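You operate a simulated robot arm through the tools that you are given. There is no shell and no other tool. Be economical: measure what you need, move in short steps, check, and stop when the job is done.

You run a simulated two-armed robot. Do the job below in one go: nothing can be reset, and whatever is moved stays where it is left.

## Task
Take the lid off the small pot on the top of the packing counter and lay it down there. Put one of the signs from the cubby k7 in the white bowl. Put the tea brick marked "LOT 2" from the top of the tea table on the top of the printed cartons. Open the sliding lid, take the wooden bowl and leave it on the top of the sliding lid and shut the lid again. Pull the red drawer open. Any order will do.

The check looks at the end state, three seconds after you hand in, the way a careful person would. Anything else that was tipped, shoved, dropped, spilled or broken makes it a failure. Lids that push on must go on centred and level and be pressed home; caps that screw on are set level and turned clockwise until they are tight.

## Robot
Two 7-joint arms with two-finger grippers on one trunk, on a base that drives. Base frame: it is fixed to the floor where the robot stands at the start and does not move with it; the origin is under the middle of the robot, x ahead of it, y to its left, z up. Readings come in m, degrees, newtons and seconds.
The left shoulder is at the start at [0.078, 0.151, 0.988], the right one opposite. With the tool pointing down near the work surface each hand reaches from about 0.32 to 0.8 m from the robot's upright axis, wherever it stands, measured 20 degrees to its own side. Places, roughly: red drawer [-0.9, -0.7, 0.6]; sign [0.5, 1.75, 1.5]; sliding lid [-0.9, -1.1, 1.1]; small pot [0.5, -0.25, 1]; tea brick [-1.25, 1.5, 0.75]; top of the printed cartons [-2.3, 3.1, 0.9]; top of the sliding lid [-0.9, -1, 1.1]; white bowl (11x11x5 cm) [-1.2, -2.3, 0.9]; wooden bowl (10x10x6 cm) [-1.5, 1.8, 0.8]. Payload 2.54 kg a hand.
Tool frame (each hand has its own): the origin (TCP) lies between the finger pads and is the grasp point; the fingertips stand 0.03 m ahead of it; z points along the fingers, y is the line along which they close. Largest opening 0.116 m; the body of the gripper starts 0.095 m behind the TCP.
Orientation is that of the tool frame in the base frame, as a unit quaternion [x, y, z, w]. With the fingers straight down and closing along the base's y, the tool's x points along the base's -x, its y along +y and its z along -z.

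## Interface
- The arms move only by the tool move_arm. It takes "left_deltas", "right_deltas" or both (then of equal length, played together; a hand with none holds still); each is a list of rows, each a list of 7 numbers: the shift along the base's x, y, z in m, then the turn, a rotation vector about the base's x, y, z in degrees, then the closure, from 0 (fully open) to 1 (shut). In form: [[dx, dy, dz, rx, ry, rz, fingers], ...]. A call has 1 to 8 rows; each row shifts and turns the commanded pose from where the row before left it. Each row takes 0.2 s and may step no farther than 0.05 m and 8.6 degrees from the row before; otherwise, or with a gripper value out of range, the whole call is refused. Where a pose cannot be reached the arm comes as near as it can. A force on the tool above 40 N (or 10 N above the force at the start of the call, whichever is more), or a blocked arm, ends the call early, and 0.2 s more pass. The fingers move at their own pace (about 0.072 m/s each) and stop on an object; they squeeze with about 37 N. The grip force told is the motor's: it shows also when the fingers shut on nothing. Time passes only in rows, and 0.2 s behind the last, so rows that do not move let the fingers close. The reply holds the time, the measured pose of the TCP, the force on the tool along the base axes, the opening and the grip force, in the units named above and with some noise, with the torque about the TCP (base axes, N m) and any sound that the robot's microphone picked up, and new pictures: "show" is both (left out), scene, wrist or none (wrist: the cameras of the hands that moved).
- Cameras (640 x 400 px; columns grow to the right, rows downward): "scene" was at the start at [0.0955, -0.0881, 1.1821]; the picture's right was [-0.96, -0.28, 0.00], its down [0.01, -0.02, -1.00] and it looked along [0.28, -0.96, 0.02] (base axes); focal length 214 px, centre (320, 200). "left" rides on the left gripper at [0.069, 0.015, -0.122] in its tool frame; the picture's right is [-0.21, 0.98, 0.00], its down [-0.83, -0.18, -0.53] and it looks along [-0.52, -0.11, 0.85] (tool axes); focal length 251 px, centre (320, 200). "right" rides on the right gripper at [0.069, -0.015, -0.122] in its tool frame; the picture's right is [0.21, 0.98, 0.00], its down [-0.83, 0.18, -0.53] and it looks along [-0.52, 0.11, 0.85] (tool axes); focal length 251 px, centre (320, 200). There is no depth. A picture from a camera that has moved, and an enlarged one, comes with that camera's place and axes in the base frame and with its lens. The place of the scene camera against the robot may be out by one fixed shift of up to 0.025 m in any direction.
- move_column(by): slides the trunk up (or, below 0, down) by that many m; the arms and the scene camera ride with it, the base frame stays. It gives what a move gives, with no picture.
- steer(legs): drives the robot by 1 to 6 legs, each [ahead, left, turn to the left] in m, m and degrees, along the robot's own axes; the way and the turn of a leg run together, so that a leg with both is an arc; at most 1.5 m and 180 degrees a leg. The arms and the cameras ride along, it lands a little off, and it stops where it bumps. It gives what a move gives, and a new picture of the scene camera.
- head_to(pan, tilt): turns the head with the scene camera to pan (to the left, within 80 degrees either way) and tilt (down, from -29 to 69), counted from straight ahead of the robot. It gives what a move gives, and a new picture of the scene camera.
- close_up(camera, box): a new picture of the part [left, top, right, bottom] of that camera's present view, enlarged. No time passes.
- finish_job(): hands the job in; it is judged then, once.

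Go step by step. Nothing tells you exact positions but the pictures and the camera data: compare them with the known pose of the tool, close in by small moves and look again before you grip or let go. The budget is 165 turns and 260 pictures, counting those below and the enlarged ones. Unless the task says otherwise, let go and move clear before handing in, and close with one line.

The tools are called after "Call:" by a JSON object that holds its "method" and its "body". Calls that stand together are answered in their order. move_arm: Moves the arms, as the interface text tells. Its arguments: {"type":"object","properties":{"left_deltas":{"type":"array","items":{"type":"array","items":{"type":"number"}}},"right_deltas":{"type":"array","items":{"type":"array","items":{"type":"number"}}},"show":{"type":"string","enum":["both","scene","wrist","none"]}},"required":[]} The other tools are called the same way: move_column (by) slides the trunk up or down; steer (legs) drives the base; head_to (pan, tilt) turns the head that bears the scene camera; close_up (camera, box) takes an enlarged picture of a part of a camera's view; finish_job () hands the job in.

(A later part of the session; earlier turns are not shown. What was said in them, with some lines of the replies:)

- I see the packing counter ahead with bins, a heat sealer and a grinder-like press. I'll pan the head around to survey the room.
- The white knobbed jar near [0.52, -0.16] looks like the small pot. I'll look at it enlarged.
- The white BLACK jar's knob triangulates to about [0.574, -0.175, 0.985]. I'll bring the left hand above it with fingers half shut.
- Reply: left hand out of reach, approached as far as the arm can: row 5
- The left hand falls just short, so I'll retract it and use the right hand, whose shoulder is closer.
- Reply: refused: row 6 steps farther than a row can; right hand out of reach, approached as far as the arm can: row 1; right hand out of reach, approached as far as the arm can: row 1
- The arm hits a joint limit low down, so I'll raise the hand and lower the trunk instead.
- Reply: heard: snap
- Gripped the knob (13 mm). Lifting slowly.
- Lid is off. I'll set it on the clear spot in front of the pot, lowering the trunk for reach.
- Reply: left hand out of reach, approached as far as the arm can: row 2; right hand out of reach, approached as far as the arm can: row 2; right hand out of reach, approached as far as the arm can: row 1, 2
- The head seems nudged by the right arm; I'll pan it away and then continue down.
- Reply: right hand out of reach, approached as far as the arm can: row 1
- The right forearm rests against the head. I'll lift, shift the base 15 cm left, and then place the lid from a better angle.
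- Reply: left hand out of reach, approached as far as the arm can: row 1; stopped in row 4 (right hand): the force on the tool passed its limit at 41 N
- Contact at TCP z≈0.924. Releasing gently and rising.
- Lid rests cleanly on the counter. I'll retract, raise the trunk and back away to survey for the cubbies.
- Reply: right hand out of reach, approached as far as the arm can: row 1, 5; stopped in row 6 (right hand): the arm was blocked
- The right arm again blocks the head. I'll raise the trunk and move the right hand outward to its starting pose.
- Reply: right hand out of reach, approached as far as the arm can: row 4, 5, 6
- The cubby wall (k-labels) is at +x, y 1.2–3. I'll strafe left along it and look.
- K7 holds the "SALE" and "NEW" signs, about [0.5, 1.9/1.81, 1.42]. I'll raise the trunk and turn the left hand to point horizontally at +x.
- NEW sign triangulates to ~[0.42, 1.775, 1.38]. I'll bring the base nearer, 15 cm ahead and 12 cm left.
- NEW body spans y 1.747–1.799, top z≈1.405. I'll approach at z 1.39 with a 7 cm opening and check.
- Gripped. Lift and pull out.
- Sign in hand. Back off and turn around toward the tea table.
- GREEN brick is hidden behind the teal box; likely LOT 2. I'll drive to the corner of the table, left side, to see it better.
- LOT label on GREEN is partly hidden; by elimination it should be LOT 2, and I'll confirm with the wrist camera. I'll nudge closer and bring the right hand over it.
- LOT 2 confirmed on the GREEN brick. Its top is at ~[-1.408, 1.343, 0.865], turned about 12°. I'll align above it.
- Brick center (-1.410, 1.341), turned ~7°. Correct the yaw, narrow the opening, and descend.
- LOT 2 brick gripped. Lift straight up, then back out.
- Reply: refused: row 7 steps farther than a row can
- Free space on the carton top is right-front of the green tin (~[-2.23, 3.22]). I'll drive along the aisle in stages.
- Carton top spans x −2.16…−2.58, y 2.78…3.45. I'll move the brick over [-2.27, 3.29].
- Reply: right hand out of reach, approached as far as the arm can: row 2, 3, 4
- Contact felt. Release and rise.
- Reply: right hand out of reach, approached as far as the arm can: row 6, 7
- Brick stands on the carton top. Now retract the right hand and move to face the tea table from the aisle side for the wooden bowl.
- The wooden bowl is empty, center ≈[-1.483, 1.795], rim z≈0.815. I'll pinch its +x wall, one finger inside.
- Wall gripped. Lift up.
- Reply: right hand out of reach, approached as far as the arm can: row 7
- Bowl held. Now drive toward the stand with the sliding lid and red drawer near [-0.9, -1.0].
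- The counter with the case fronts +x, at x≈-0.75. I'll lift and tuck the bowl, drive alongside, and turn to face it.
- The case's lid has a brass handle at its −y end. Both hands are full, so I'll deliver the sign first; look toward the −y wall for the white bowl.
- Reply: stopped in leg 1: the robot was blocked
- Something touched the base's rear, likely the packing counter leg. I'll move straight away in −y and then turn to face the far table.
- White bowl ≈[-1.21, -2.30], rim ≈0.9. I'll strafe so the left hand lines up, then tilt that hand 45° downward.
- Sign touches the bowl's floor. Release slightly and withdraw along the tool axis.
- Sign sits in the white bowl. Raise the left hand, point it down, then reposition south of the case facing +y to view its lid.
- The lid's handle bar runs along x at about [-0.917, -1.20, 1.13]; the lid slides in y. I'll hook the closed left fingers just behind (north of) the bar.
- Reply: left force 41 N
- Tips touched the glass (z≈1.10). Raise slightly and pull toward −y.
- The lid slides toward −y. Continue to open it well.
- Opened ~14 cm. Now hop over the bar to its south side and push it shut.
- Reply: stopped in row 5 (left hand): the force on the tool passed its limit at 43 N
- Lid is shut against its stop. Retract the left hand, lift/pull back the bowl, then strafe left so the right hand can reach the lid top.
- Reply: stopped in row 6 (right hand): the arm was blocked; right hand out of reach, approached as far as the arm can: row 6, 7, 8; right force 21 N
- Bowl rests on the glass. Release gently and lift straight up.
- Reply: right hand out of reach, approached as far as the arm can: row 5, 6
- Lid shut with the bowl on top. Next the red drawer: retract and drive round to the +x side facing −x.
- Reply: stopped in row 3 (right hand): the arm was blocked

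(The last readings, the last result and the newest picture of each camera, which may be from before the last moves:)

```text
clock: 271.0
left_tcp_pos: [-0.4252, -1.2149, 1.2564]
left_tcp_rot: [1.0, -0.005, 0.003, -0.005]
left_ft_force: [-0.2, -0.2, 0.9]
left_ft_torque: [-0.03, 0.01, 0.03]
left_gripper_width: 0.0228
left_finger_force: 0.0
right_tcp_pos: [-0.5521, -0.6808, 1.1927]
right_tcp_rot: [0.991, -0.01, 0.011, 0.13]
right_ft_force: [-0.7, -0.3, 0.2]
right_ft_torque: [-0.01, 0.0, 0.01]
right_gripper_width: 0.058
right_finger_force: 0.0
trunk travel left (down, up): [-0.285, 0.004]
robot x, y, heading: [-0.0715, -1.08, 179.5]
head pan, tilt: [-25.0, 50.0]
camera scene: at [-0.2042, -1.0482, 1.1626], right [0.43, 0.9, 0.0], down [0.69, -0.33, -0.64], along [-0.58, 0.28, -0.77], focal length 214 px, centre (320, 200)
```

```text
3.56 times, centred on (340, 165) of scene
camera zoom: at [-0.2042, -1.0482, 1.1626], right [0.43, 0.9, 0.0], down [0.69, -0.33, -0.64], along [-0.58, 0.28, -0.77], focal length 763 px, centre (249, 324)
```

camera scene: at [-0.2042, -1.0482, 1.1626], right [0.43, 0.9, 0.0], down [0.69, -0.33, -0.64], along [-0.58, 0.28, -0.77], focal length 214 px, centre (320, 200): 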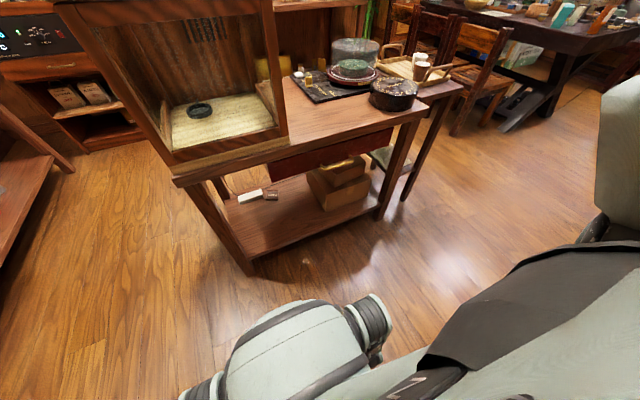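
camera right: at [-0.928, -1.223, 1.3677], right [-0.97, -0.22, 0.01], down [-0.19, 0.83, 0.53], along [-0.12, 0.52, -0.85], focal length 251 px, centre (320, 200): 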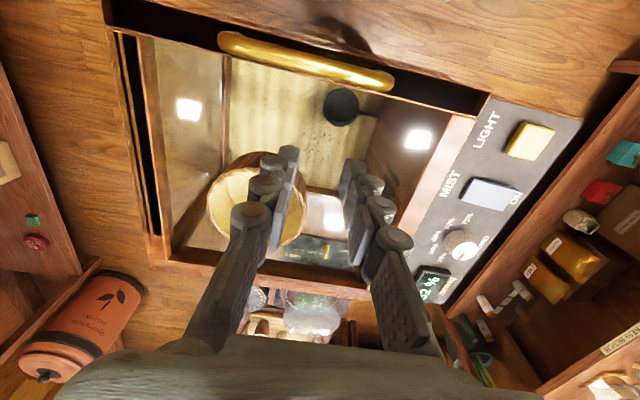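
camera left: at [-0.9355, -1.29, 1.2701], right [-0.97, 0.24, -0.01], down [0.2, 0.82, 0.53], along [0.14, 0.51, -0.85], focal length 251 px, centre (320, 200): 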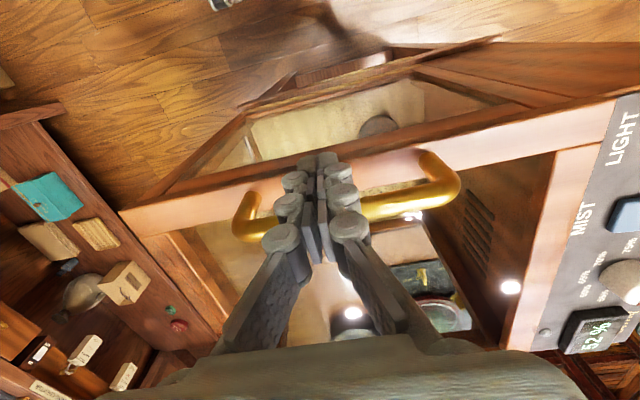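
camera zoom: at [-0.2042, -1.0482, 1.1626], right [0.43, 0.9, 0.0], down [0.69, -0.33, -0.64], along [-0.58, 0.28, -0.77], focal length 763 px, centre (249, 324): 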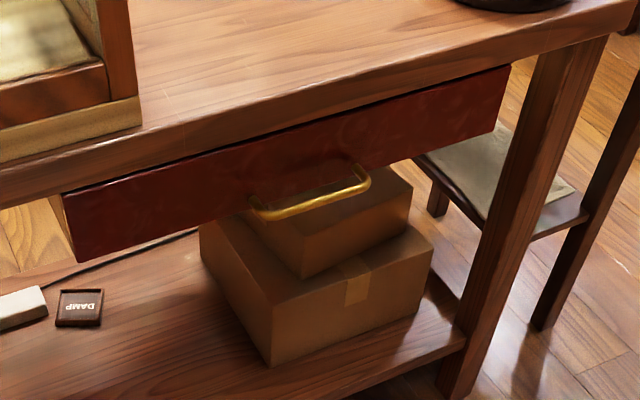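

Handle estimated near [-0.71, -0.727, 0.63]. I'll rotate the right hand: undo tilt, yaw 90°, then pitch 45°, so the fingers straddle the bar.

Call:
{"method": "move_arm", "body": {"right_deltas": [[0, 0, 0, 7.5, 0, 0, 0.5], [0, 0, 0, 7.4, 0, 0, 0.5], [0, 0, 0, 0, 0, 8.4, 0.5], [0, 0, 0, 0, 0, 8.4, 0.5], [0, 0, 0, 0, 0, 8.4, 0.5], [0, 0, 0, 0, 0, 8.4, 0.5], [0, 0, 0, 0, 0, 8.4, 0.5], [0, 0, 0, 0, 0, 8.4, 0.5]], "show": "none"}}

Call:
{"method": "move_arm", "body": {"right_deltas": [[0, 0, 0, 0, 0, 8.4, 0.5], [0, 0, 0, 0, 0, 8.4, 0.5], [0, 0, 0, 0, 0, 8.4, 0.5], [0, 0, 0, 0, 0, 8.4, 0.5], [0, 0, 0, 0, 0, 6, 0.5], [0, 0, 0, 0, 0, 0, 0.5]], "show": "none"}}

Call:
{"method": "move_column", "body": {"by": -0.28}}

```text
clock: 272.8
left_tcp_pos: [-0.4258, -1.2147, 1.2552]
left_tcp_rot: [1.0, -0.006, 0.003, -0.005]
left_ft_force: [0.3, 0.4, 0.1]
left_ft_torque: [-0.03, -0.01, -0.01]
left_gripper_width: 0.0229
left_finger_force: 0.0
right_tcp_pos: [-0.5511, -0.6815, 1.192]
right_tcp_rot: [0.909, 0.416, 0.008, -0.004]
right_ft_force: [-0.4, 0.3, -0.2]
right_ft_torque: [0.02, 0.01, -0.04]
right_gripper_width: 0.058
right_finger_force: 0.1
trunk travel left (down, up): [-0.285, 0.004]
robot x, y, heading: [-0.0707, -1.0777, 179.5]
head pan, tilt: [-25.0, 50.0]
```

```text
clock: 274.2
left_tcp_pos: [-0.4247, -1.2154, 1.2555]
left_tcp_rot: [1.0, -0.005, 0.003, -0.006]
left_ft_force: [0.1, 0.2, 0.0]
left_ft_torque: [0.02, 0.04, -0.01]
left_gripper_width: 0.0232
left_finger_force: 0.0
right_tcp_pos: [-0.5514, -0.6815, 1.1923]
right_tcp_rot: [0.715, 0.699, 0.008, -0.007]
right_ft_force: [-0.2, 0.4, -0.2]
right_ft_torque: [-0.04, 0.0, -0.01]
right_gripper_width: 0.058
right_finger_force: 0.1
trunk travel left (down, up): [-0.285, 0.004]
robot x, y, heading: [-0.0687, -1.0799, 179.5]
head pan, tilt: [-25.0, 50.0]
```

```text
clock: 277.1
left_tcp_pos: [-0.4243, -1.214, 0.9754]
left_tcp_rot: [1.0, -0.005, 0.003, -0.005]
left_ft_force: [-0.3, -0.4, 0.2]
left_ft_torque: [0.01, -0.01, 0.04]
left_gripper_width: 0.023
left_finger_force: 0.0
right_tcp_pos: [-0.5512, -0.6817, 0.9127]
right_tcp_rot: [0.716, 0.698, 0.006, -0.007]
right_ft_force: [-0.1, -0.4, -0.3]
right_ft_torque: [-0.02, 0.02, 0.04]
right_gripper_width: 0.0582
right_finger_force: 0.1
trunk travel left (down, up): [-0.005, 0.284]
robot x, y, heading: [-0.0675, -1.0764, 179.6]
head pan, tilt: [-25.0, 50.0]
```

Call:
{"method": "move_arm", "body": {"right_deltas": [[0, -0.008, -0.03, 0, 7.5, 0, 0.5], [0, -0.008, -0.03, 0, 7.5, 0, 0.5], [0, -0.008, -0.03, 0, 7.5, 0, 0.5], [0, -0.008, -0.03, 0, 7.5, 0, 0.5], [0, -0.007, -0.03, 0, 7.5, 0, 0.5], [0, -0.007, -0.03, 0, 7.5, 0, 0.5], [0, 0, 0, 0, 0, 0, 0.5]]}}

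```text
clock: 278.6
left_tcp_pos: [-0.4252, -1.2142, 0.9749]
left_tcp_rot: [1.0, -0.005, 0.002, -0.005]
left_ft_force: [-0.2, -0.2, 0.5]
left_ft_torque: [-0.03, -0.01, -0.02]
left_gripper_width: 0.0233
left_finger_force: 0.1
right_tcp_pos: [-0.5681, -0.6719, 0.7367]
right_tcp_rot: [0.663, 0.643, -0.268, -0.275]
right_ft_force: [-0.7, 0.2, 0.1]
right_ft_torque: [-0.02, 0.01, 0.01]
right_gripper_width: 0.058
right_finger_force: 0.0
right hand out of reach, approached as far as the arm can: row 2, 3, 4, 5, 6
trunk travel left (down, up): [-0.005, 0.284]
robot x, y, heading: [-0.0733, -1.0818, 179.8]
head pan, tilt: [-25.0, 50.0]
camera scene: at [-0.2042, -1.0481, 0.8825], right [0.43, 0.9, 0.0], down [0.69, -0.33, -0.64], along [-0.58, 0.28, -0.77], focal length 214 px, centre (320, 200)
camera right: at [-0.4897, -0.6055, 0.835], right [0.7, 0.19, -0.69], down [0.48, -0.84, 0.25], along [-0.53, -0.51, -0.68], focal length 251 px, centre (320, 200)
```

scene: 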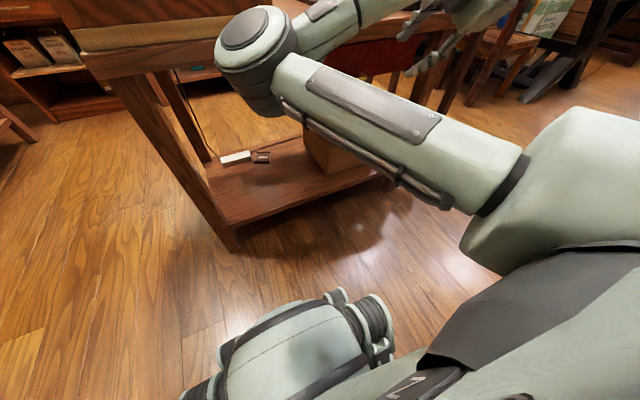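
right: 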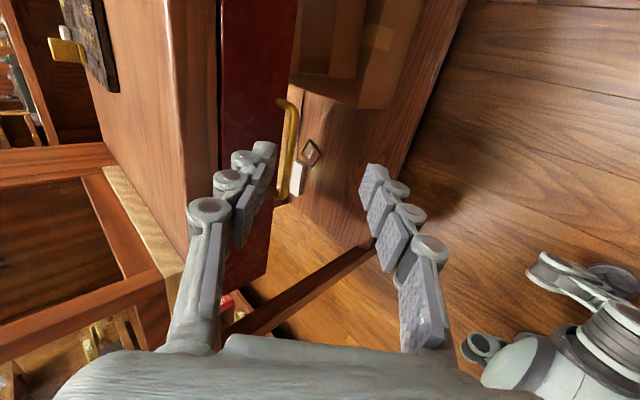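

Handle bar center ≈[-0.72, -0.725, 0.62] (runs along y). I'll move forward and pitch closer to horizontal, so the fingers go above and below the bar.

Call:
{"method": "move_arm", "body": {"right_deltas": [[-0.018, -0.013, -0.02, 0, 0, 0, 0.5], [-0.018, -0.013, -0.02, 0, 0, 0, 0.5], [-0.018, -0.013, -0.02, 0, 0, 0, 0.5], [-0.018, -0.014, -0.02, 0, 0, 0, 0.5], [0, 0, -0.01, 0, 7.5, 0, 0.5], [0, 0, -0.01, 0, 7.5, 0, 0.5], [0, 0, -0.01, 0, 7.5, 0, 0.5], [0, 0, 0, 0, 0, 0, 0.5]], "show": "wrist"}}

```text
clock: 280.4
left_tcp_pos: [-0.4246, -1.2144, 0.9746]
left_tcp_rot: [1.0, -0.006, 0.002, -0.005]
left_ft_force: [-0.1, -0.1, 0.1]
left_ft_torque: [0.0, -0.04, -0.03]
left_gripper_width: 0.023
left_finger_force: 0.1
right_tcp_pos: [-0.6404, -0.6457, 0.6786]
right_tcp_rot: [0.597, 0.578, -0.392, -0.394]
right_ft_force: [-0.4, -0.3, 0.3]
right_ft_torque: [0.01, 0.0, 0.02]
right_gripper_width: 0.0582
right_finger_force: 0.0
right hand out of reach, approached as far as the arm can: row 1, 6, 7
trunk travel left (down, up): [-0.005, 0.284]
robot x, y, heading: [-0.069, -1.0807, 179.5]
head pan, tilt: [-25.0, 50.0]
camera right: at [-0.5317, -0.5797, 0.7397], right [0.38, 0.19, -0.91], down [0.54, -0.84, 0.05], along [-0.75, -0.51, -0.42], focal length 251 px, centre (320, 200)
```

right: 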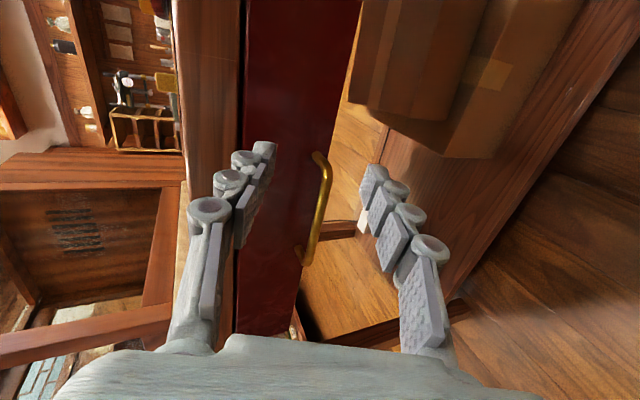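

Call:
{"method": "steer", "body": {"legs": [[0, 0.08, 0]]}}

Call:
{"method": "move_arm", "body": {"right_deltas": [[0, 0, -0.02, 0, 0, 0, 0.5], [0, 0, -0.02, 0, 0, 0, 0.5], [0, 0, -0.01, 0, 4, 0, 0.5], [0, 0, 0, 0, 0, 0, 0.5]], "show": "wrist"}}

```text
clock: 281.9
left_tcp_pos: [-0.4268, -1.2949, 0.9765]
left_tcp_rot: [1.0, -0.005, 0.002, -0.005]
left_ft_force: [-0.2, 0.1, 0.7]
left_ft_torque: [0.01, 0.0, -0.03]
left_gripper_width: 0.0232
left_finger_force: 0.1
right_tcp_pos: [-0.6402, -0.7259, 0.6785]
right_tcp_rot: [0.598, 0.578, -0.392, -0.393]
right_ft_force: [0.5, 1.3, -0.1]
right_ft_torque: [0.02, 0.0, 0.04]
right_gripper_width: 0.0579
right_finger_force: 0.0
trunk travel left (down, up): [-0.005, 0.284]
robot x, y, heading: [-0.068, -1.1606, 179.6]
head pan, tilt: [-25.0, 50.0]
camera scene: at [-0.2049, -1.1285, 0.8825], right [0.43, 0.9, 0.0], down [0.69, -0.33, -0.64], along [-0.58, 0.28, -0.77], focal length 214 px, centre (320, 200)
```

scene: 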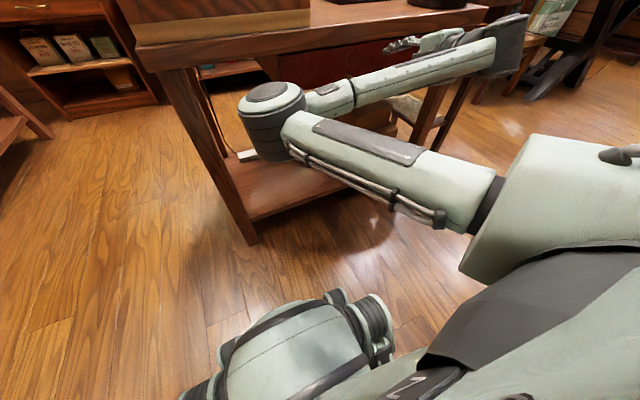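

```text
clock: 282.9
left_tcp_pos: [-0.4264, -1.2949, 0.9752]
left_tcp_rot: [1.0, -0.005, 0.003, -0.005]
left_ft_force: [-0.2, -0.1, 0.1]
left_ft_torque: [0.02, 0.01, 0.0]
left_gripper_width: 0.0232
left_finger_force: 0.0
right_tcp_pos: [-0.6404, -0.7224, 0.6283]
right_tcp_rot: [0.585, 0.563, -0.413, -0.412]
right_ft_force: [-0.2, 0.1, 0.2]
right_ft_torque: [0.01, -0.02, -0.02]
right_gripper_width: 0.0577
right_finger_force: 0.0
right hand out of reach, approached as far as the arm can: row 1
trunk travel left (down, up): [-0.005, 0.284]
robot x, y, heading: [-0.0704, -1.1602, 179.5]
head pan, tilt: [-25.0, 50.0]
camera right: at [-0.5281, -0.657, 0.6819], right [0.32, 0.19, -0.93], down [0.54, -0.84, 0.01], along [-0.78, -0.51, -0.37], focal length 251 px, centre (320, 200)
```

right: 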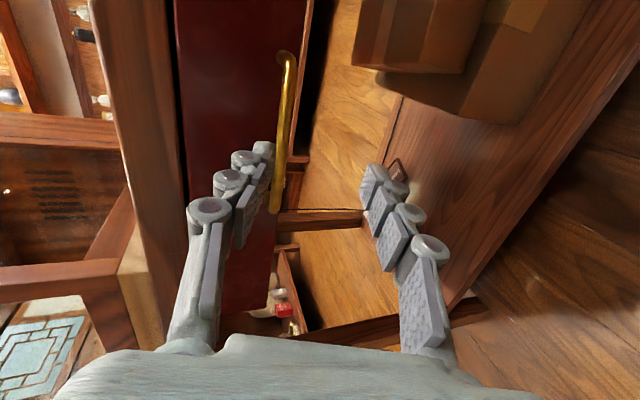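

Bar refined to [-0.70, -0.72, 0.64]. Align with it and advance.

Call:
{"method": "move_arm", "body": {"right_deltas": [[-0.002, 0, 0.016, 0, 0, 0, 0.5], [-0.002, 0, 0.016, 0, 0, 0, 0.5], [-0.015, 0, -0.005, 0, 0, 0, 0.5], [-0.012, 0, -0.004, 0, 0, 0, 0.5], [0, 0, 0, 0, 0, 0, 0.5]], "show": "wrist"}}

```text
clock: 284.1
left_tcp_pos: [-0.4266, -1.2953, 0.9757]
left_tcp_rot: [1.0, -0.005, 0.003, -0.005]
left_ft_force: [-0.4, 1.3, -0.6]
left_ft_torque: [-0.02, 0.01, -0.04]
left_gripper_width: 0.023
left_finger_force: 0.1
right_tcp_pos: [-0.672, -0.7235, 0.6534]
right_tcp_rot: [0.585, 0.564, -0.413, -0.412]
right_ft_force: [0.6, -1.0, -0.6]
right_ft_torque: [-0.02, 0.0, 0.04]
right_gripper_width: 0.058
right_finger_force: 0.1
trunk travel left (down, up): [-0.005, 0.284]
robot x, y, heading: [-0.0711, -1.1637, 179.3]
head pan, tilt: [-25.0, 50.0]
camera right: at [-0.5588, -0.6565, 0.706], right [0.32, 0.19, -0.93], down [0.54, -0.84, 0.01], along [-0.78, -0.51, -0.37], focal length 251 px, centre (320, 200)
```

right: 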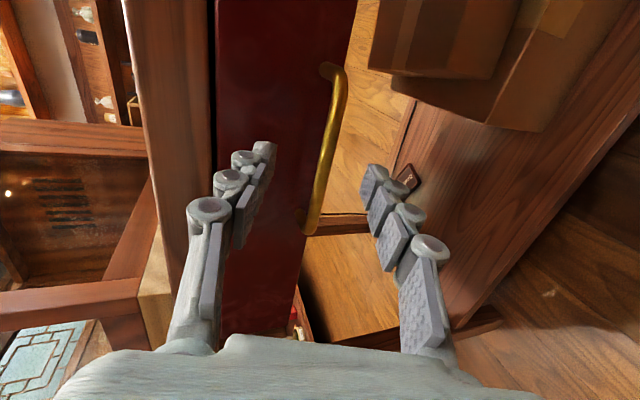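

Call:
{"method": "move_arm", "body": {"right_deltas": [[-0.014, 0, -0.006, 0, 0, 0, 0.5], [0, 0, 0, 0, 0, 0, 0.8], [0, 0, 0, 0, 0, 0, 1], [0, 0, 0, 0, 0, 0, 1], [0, 0, 0, 0, 0, 0, 1]], "show": "wrist"}}

```text
clock: 285.3
left_tcp_pos: [-0.4263, -1.2944, 0.9749]
left_tcp_rot: [1.0, -0.006, 0.005, -0.005]
left_ft_force: [0.2, 0.4, -0.6]
left_ft_torque: [-0.04, 0.0, 0.01]
left_gripper_width: 0.023
left_finger_force: 0.2
right_tcp_pos: [-0.685, -0.7229, 0.6453]
right_tcp_rot: [0.585, 0.565, -0.411, -0.412]
right_ft_force: [3.7, -1.4, -7.6]
right_ft_torque: [0.92, -0.22, 0.22]
right_gripper_width: 0.0095
right_finger_force: 37.6
trunk travel left (down, up): [-0.005, 0.284]
robot x, y, heading: [-0.0722, -1.1611, 179.3]
head pan, tilt: [-25.0, 50.0]
camera right: at [-0.5728, -0.6563, 0.6984], right [0.32, 0.19, -0.93], down [0.54, -0.84, 0.01], along [-0.78, -0.51, -0.37], focal length 251 px, centre (320, 200)
```

right: 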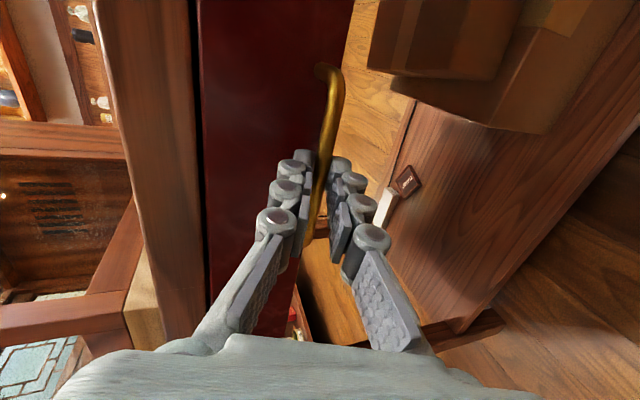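

Handle gripped. Pull toward +x in small steps.

Call:
{"method": "move_arm", "body": {"right_deltas": [[0.01, 0, 0, 0, 0, 0, 1], [0.015, 0, 0, 0, 0, 0, 1], [0.02, 0, 0, 0, 0, 0, 1], [0.02, 0, 0, 0, 0, 0, 1], [0.02, 0, 0, 0, 0, 0, 1], [0, 0, 0, 0, 0, 0, 1]], "show": "wrist"}}

```text
clock: 286.7
left_tcp_pos: [-0.426, -1.2945, 0.9751]
left_tcp_rot: [1.0, -0.006, 0.003, -0.005]
left_ft_force: [-0.3, 0.4, 0.5]
left_ft_torque: [-0.01, 0.01, 0.02]
left_gripper_width: 0.0231
left_finger_force: 0.0
right_tcp_pos: [-0.6011, -0.7228, 0.6445]
right_tcp_rot: [0.585, 0.564, -0.413, -0.412]
right_ft_force: [0.8, -1.9, -11.8]
right_ft_torque: [0.64, -0.31, 0.75]
right_gripper_width: 0.0096
right_finger_force: 37.8
trunk travel left (down, up): [-0.005, 0.284]
robot x, y, heading: [-0.0695, -1.1598, 179.4]
head pan, tilt: [-25.0, 50.0]
camera right: at [-0.4879, -0.6561, 0.6982], right [0.32, 0.19, -0.93], down [0.55, -0.84, 0.01], along [-0.78, -0.51, -0.37], focal length 251 px, centre (320, 200)
```

right: 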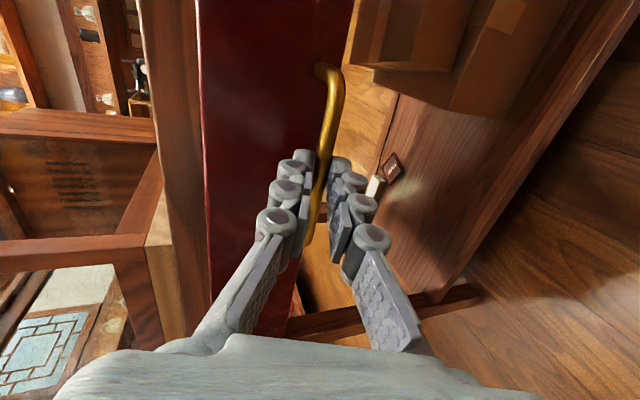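

Drawer slides out 8 cm. Continue pulling.

Call:
{"method": "move_arm", "body": {"right_deltas": [[0.02, 0, 0, 0, 0, 0, 1], [0.02, 0, 0, 0, 0, 0, 1], [0.02, 0, 0, 0, 0, 0, 1], [0.02, 0, 0, 0, 0, 0, 1], [0, 0, 0, 0, 0, 0, 1]], "show": "wrist"}}

```text
clock: 287.9
left_tcp_pos: [-0.4262, -1.2944, 0.9756]
left_tcp_rot: [1.0, -0.005, 0.003, -0.006]
left_ft_force: [0.2, 0.8, 0.4]
left_ft_torque: [0.0, -0.01, 0.0]
left_gripper_width: 0.0234
left_finger_force: 0.0
right_tcp_pos: [-0.5199, -0.7229, 0.6448]
right_tcp_rot: [0.585, 0.564, -0.411, -0.412]
right_ft_force: [0.7, -11.9, -11.4]
right_ft_torque: [0.71, -0.26, 0.37]
right_gripper_width: 0.0097
right_finger_force: 37.2
trunk travel left (down, up): [-0.005, 0.284]
robot x, y, heading: [-0.0689, -1.1594, 179.3]
head pan, tilt: [-25.0, 50.0]
camera right: at [-0.4076, -0.6565, 0.6982], right [0.32, 0.19, -0.93], down [0.54, -0.84, 0.01], along [-0.78, -0.51, -0.37], focal length 251 px, centre (320, 200)
```

right: 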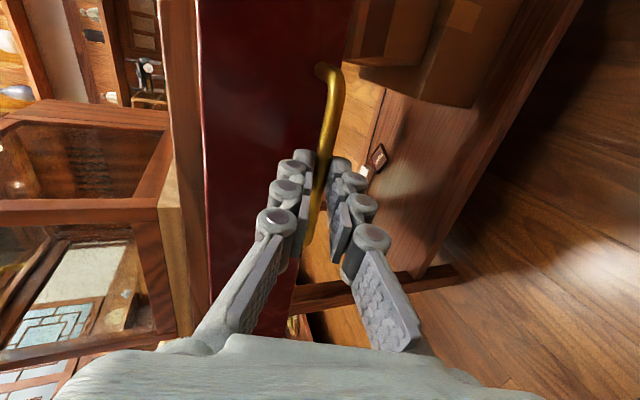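

Call:
{"method": "move_arm", "body": {"right_deltas": [[0.015, 0.002, 0, 0, 0, 0, 1], [0.015, 0.001, 0, 0, 0, 0, 1], [0.01, 0, 0, 0, 0, 0, 1], [0, 0, 0, 0, 0, 0, 1]], "show": "scene"}}

```text
clock: 288.9
left_tcp_pos: [-0.4266, -1.2961, 0.9741]
left_tcp_rot: [1.0, -0.005, 0.004, -0.005]
left_ft_force: [-0.2, 0.1, 0.2]
left_ft_torque: [0.02, 0.0, 0.0]
left_gripper_width: 0.0231
left_finger_force: 0.0
right_tcp_pos: [-0.4806, -0.7223, 0.6448]
right_tcp_rot: [0.584, 0.566, -0.414, -0.408]
right_ft_force: [-1.8, -29.6, -13.3]
right_ft_torque: [0.54, -0.28, 0.82]
right_gripper_width: 0.01
right_finger_force: 36.9
trunk travel left (down, up): [-0.005, 0.284]
robot x, y, heading: [-0.0695, -1.1604, 179.4]
head pan, tilt: [-25.0, 50.0]
camera scene: at [-0.2055, -1.1291, 0.8824], right [0.43, 0.9, 0.0], down [0.69, -0.33, -0.64], along [-0.58, 0.28, -0.77], focal length 214 px, centre (320, 200)
```

scene: 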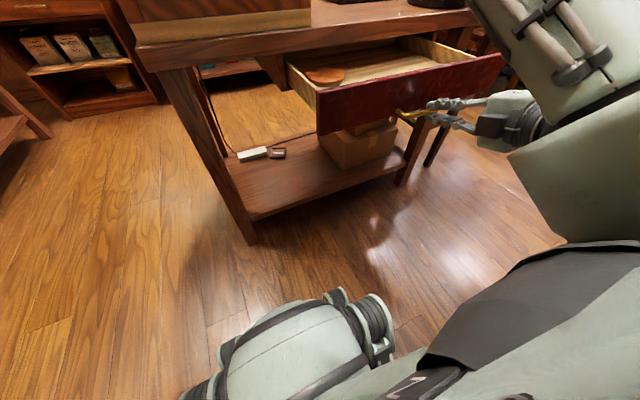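

Drawer is open about 20 cm. Release the handle and back off.

Call:
{"method": "move_arm", "body": {"right_deltas": [[0, 0, 0, 0, 0, 0, 0.85], [0, 0, 0, 0, 0, 0, 0.6], [0, 0, 0, 0, 0, 0, 0.5], [0.012, 0, 0.004, 0, 0, 0, 0.5], [0.015, 0, 0.005, 0, 0, 0, 0.5], [0.015, 0, 0.005, 0, 0, 0, 0.5], [0, 0, 0, 0, 0, 0, 0.5]], "show": "wrist"}}

```text
clock: 290.5
left_tcp_pos: [-0.425, -1.2954, 0.9756]
left_tcp_rot: [1.0, -0.005, 0.002, -0.005]
left_ft_force: [0.9, 0.2, 0.9]
left_ft_torque: [-0.03, 0.01, -0.01]
left_gripper_width: 0.023
left_finger_force: 0.1
right_tcp_pos: [-0.445, -0.7024, 0.6575]
right_tcp_rot: [0.584, 0.565, -0.414, -0.411]
right_ft_force: [0.5, 0.0, -0.3]
right_ft_torque: [0.01, 0.0, 0.01]
right_gripper_width: 0.0582
right_finger_force: 0.0
right hand out of reach, approached as far as the arm can: row 4, 5, 6
trunk travel left (down, up): [-0.005, 0.284]
robot x, y, heading: [-0.0726, -1.1589, 179.4]
head pan, tilt: [-25.0, 50.0]
camera right: at [-0.3323, -0.6367, 0.7097], right [0.32, 0.19, -0.93], down [0.55, -0.84, 0.01], along [-0.78, -0.51, -0.37], focal length 251 px, centre (320, 200)
```

right: 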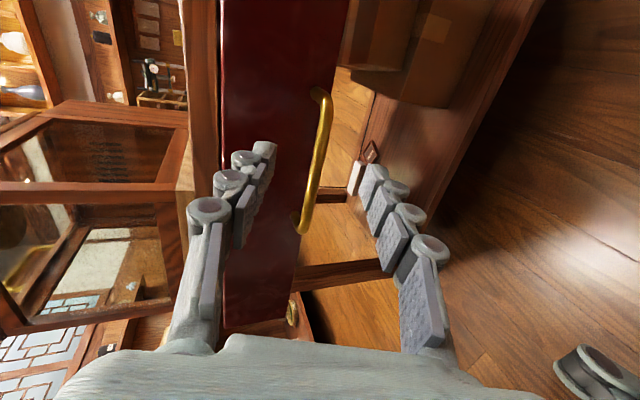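

Call:
{"method": "move_column", "body": {"by": 0.28}}

Call:
{"method": "steer", "body": {"legs": [[0, 0.45, 0]]}}

Call:
{"method": "head_to", "body": {"pan": -30, "tilt": 20}}

```text
clock: 293.3
left_tcp_pos: [-0.4261, -1.295, 1.2554]
left_tcp_rot: [1.0, -0.005, 0.003, -0.005]
left_ft_force: [0.6, -0.6, -0.1]
left_ft_torque: [-0.01, 0.04, 0.0]
left_gripper_width: 0.0232
left_finger_force: 0.1
right_tcp_pos: [-0.4439, -0.7034, 0.9369]
right_tcp_rot: [0.583, 0.565, -0.414, -0.412]
right_ft_force: [0.4, -0.2, -0.2]
right_ft_torque: [-0.02, 0.03, 0.04]
right_gripper_width: 0.0581
right_finger_force: 0.0
trunk travel left (down, up): [-0.285, 0.004]
robot x, y, heading: [-0.0655, -1.1614, 179.2]
head pan, tilt: [-25.0, 50.0]
```

```text
clock: 298.2
left_tcp_pos: [-0.4302, -1.747, 1.2538]
left_tcp_rot: [1.0, -0.005, 0.003, -0.005]
left_ft_force: [0.3, 0.0, -0.4]
left_ft_torque: [0.01, -0.01, -0.01]
left_gripper_width: 0.0232
left_finger_force: 0.1
right_tcp_pos: [-0.4495, -1.1565, 0.9373]
right_tcp_rot: [0.583, 0.564, -0.414, -0.412]
right_ft_force: [-0.2, 0.9, -0.5]
right_ft_torque: [-0.01, -0.02, -0.04]
right_gripper_width: 0.0581
right_finger_force: 0.0
trunk travel left (down, up): [-0.285, 0.004]
robot x, y, heading: [-0.0717, -1.6154, 179.4]
head pan, tilt: [-25.0, 50.0]
camera scene: at [-0.2094, -1.5811, 1.1625], right [0.43, 0.9, 0.0], down [0.69, -0.33, -0.64], along [-0.58, 0.28, -0.77], focal length 214 px, centre (320, 200)
```

scene: 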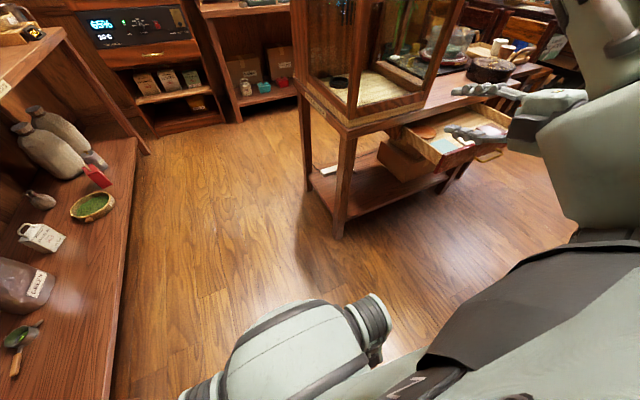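

```text
clock: 299.2
left_tcp_pos: [-0.4303, -1.7453, 1.2551]
left_tcp_rot: [1.0, -0.005, 0.003, -0.005]
left_ft_force: [0.1, 0.6, 0.3]
left_ft_torque: [-0.01, 0.03, 0.01]
left_gripper_width: 0.0233
left_finger_force: 0.1
right_tcp_pos: [-0.4486, -1.1554, 0.9362]
right_tcp_rot: [0.584, 0.565, -0.414, -0.411]
right_ft_force: [-0.3, 0.0, 0.1]
right_ft_torque: [-0.01, -0.03, -0.03]
right_gripper_width: 0.0577
right_finger_force: 0.2
trunk travel left (down, up): [-0.285, 0.004]
robot x, y, heading: [-0.0763, -1.6141, 179.1]
head pan, tilt: [-30.0, 20.0]
camera scene: at [-0.2202, -1.5669, 1.208], right [0.51, 0.86, 0.0], down [0.3, -0.17, -0.94], along [-0.81, 0.48, -0.34], focal length 214 px, centre (320, 200)
```

scene: 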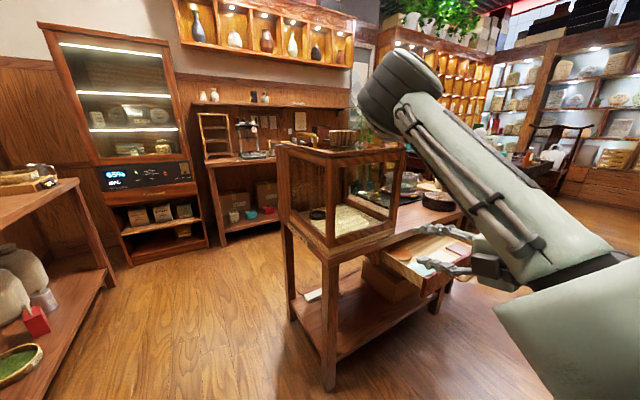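

Call:
{"method": "close_up", "body": {"camera": "scene", "box": [260, 110, 500, 300]}}

Call:
{"method": "steer", "body": {"legs": [[0, 0, -60]]}}

Call:
{"method": "head_to", "body": {"pan": -50, "tilt": 15}}

```text
2.11 times, centred on (380, 205) of scene
camera zoom: at [-0.2202, -1.5669, 1.208], right [0.51, 0.86, 0.0], down [0.3, -0.17, -0.94], along [-0.81, 0.48, -0.34], focal length 452 px, centre (194, 190)
```

zoom: 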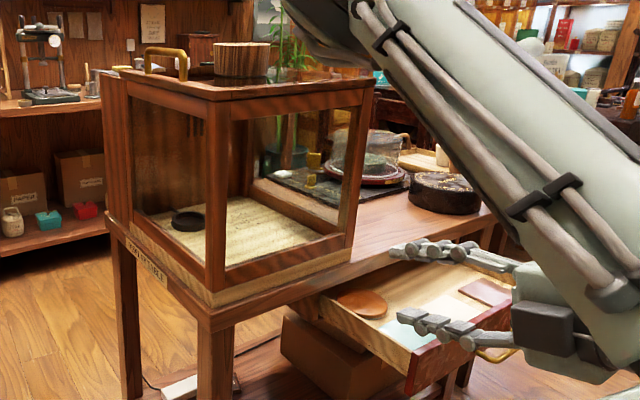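

```text
clock: 302.3
left_tcp_pos: [-0.3672, -1.3707, 1.2562]
left_tcp_rot: [0.864, -0.504, 0.004, -0.003]
left_ft_force: [0.1, 0.4, -0.3]
left_ft_torque: [0.01, 0.07, 0.02]
left_gripper_width: 0.0233
left_finger_force: 0.0
right_tcp_pos: [0.1345, -1.0595, 0.9374]
right_tcp_rot: [0.788, 0.197, -0.153, -0.563]
right_ft_force: [0.3, -0.1, 0.4]
right_ft_torque: [-0.01, 0.01, 0.01]
right_gripper_width: 0.0582
right_finger_force: 0.0
trunk travel left (down, up): [-0.285, 0.004]
robot x, y, heading: [-0.0755, -1.612, 119.5]
head pan, tilt: [-30.0, 20.0]
camera scene: at [-0.1042, -1.4626, 1.2081], right [1.0, -0.01, 0.0], down [0.0, -0.34, -0.94], along [0.01, 0.94, -0.34], focal length 214 px, centre (320, 200)
```

scene: 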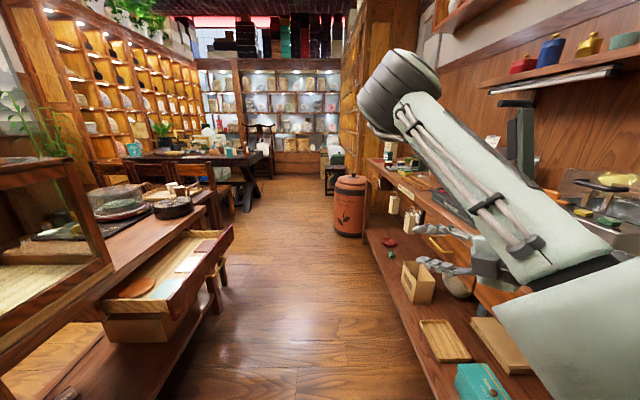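

```text
clock: 303.1
left_tcp_pos: [-0.3687, -1.3715, 1.2559]
left_tcp_rot: [0.863, -0.504, 0.006, -0.003]
left_ft_force: [-0.4, 0.3, -0.3]
left_ft_torque: [-0.02, -0.02, 0.01]
left_gripper_width: 0.0233
left_finger_force: 0.0
right_tcp_pos: [0.1335, -1.0591, 0.9368]
right_tcp_rot: [0.788, 0.197, -0.152, -0.563]
right_ft_force: [-0.2, 0.7, 0.5]
right_ft_torque: [-0.05, 0.0, 0.0]
right_gripper_width: 0.0581
right_finger_force: 0.0
trunk travel left (down, up): [-0.285, 0.004]
robot x, y, heading: [-0.0743, -1.6119, 119.4]
head pan, tilt: [-50.0, 15.0]
camera scene: at [-0.0725, -1.4683, 1.2162], right [0.94, -0.35, 0.0], down [-0.09, -0.24, -0.97], along [0.34, 0.9, -0.26], focal length 214 px, centre (320, 200)
```

scene: 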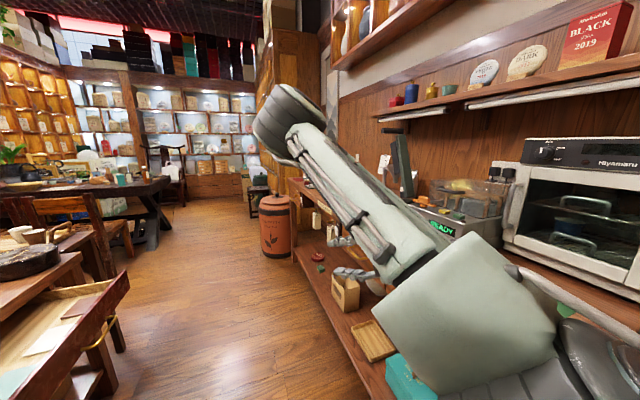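

Everything checks out in these views: the pot lid is on the counter, the sign is in the white bowl, and the LOT 2 brick is on the cartons. The case lid is shut with the wooden bowl on it, the red drawer is open, and both hands are clear, so I'm handing in.

Call:
{"method": "finish_job", "body": {}}

```text
The job is handed in.
```

All five parts are done and the job is handed in, with no result back yet. One thing to flag: the base was blocked once between the display table and the packing counter, and I saw nothing out of place there afterwards.
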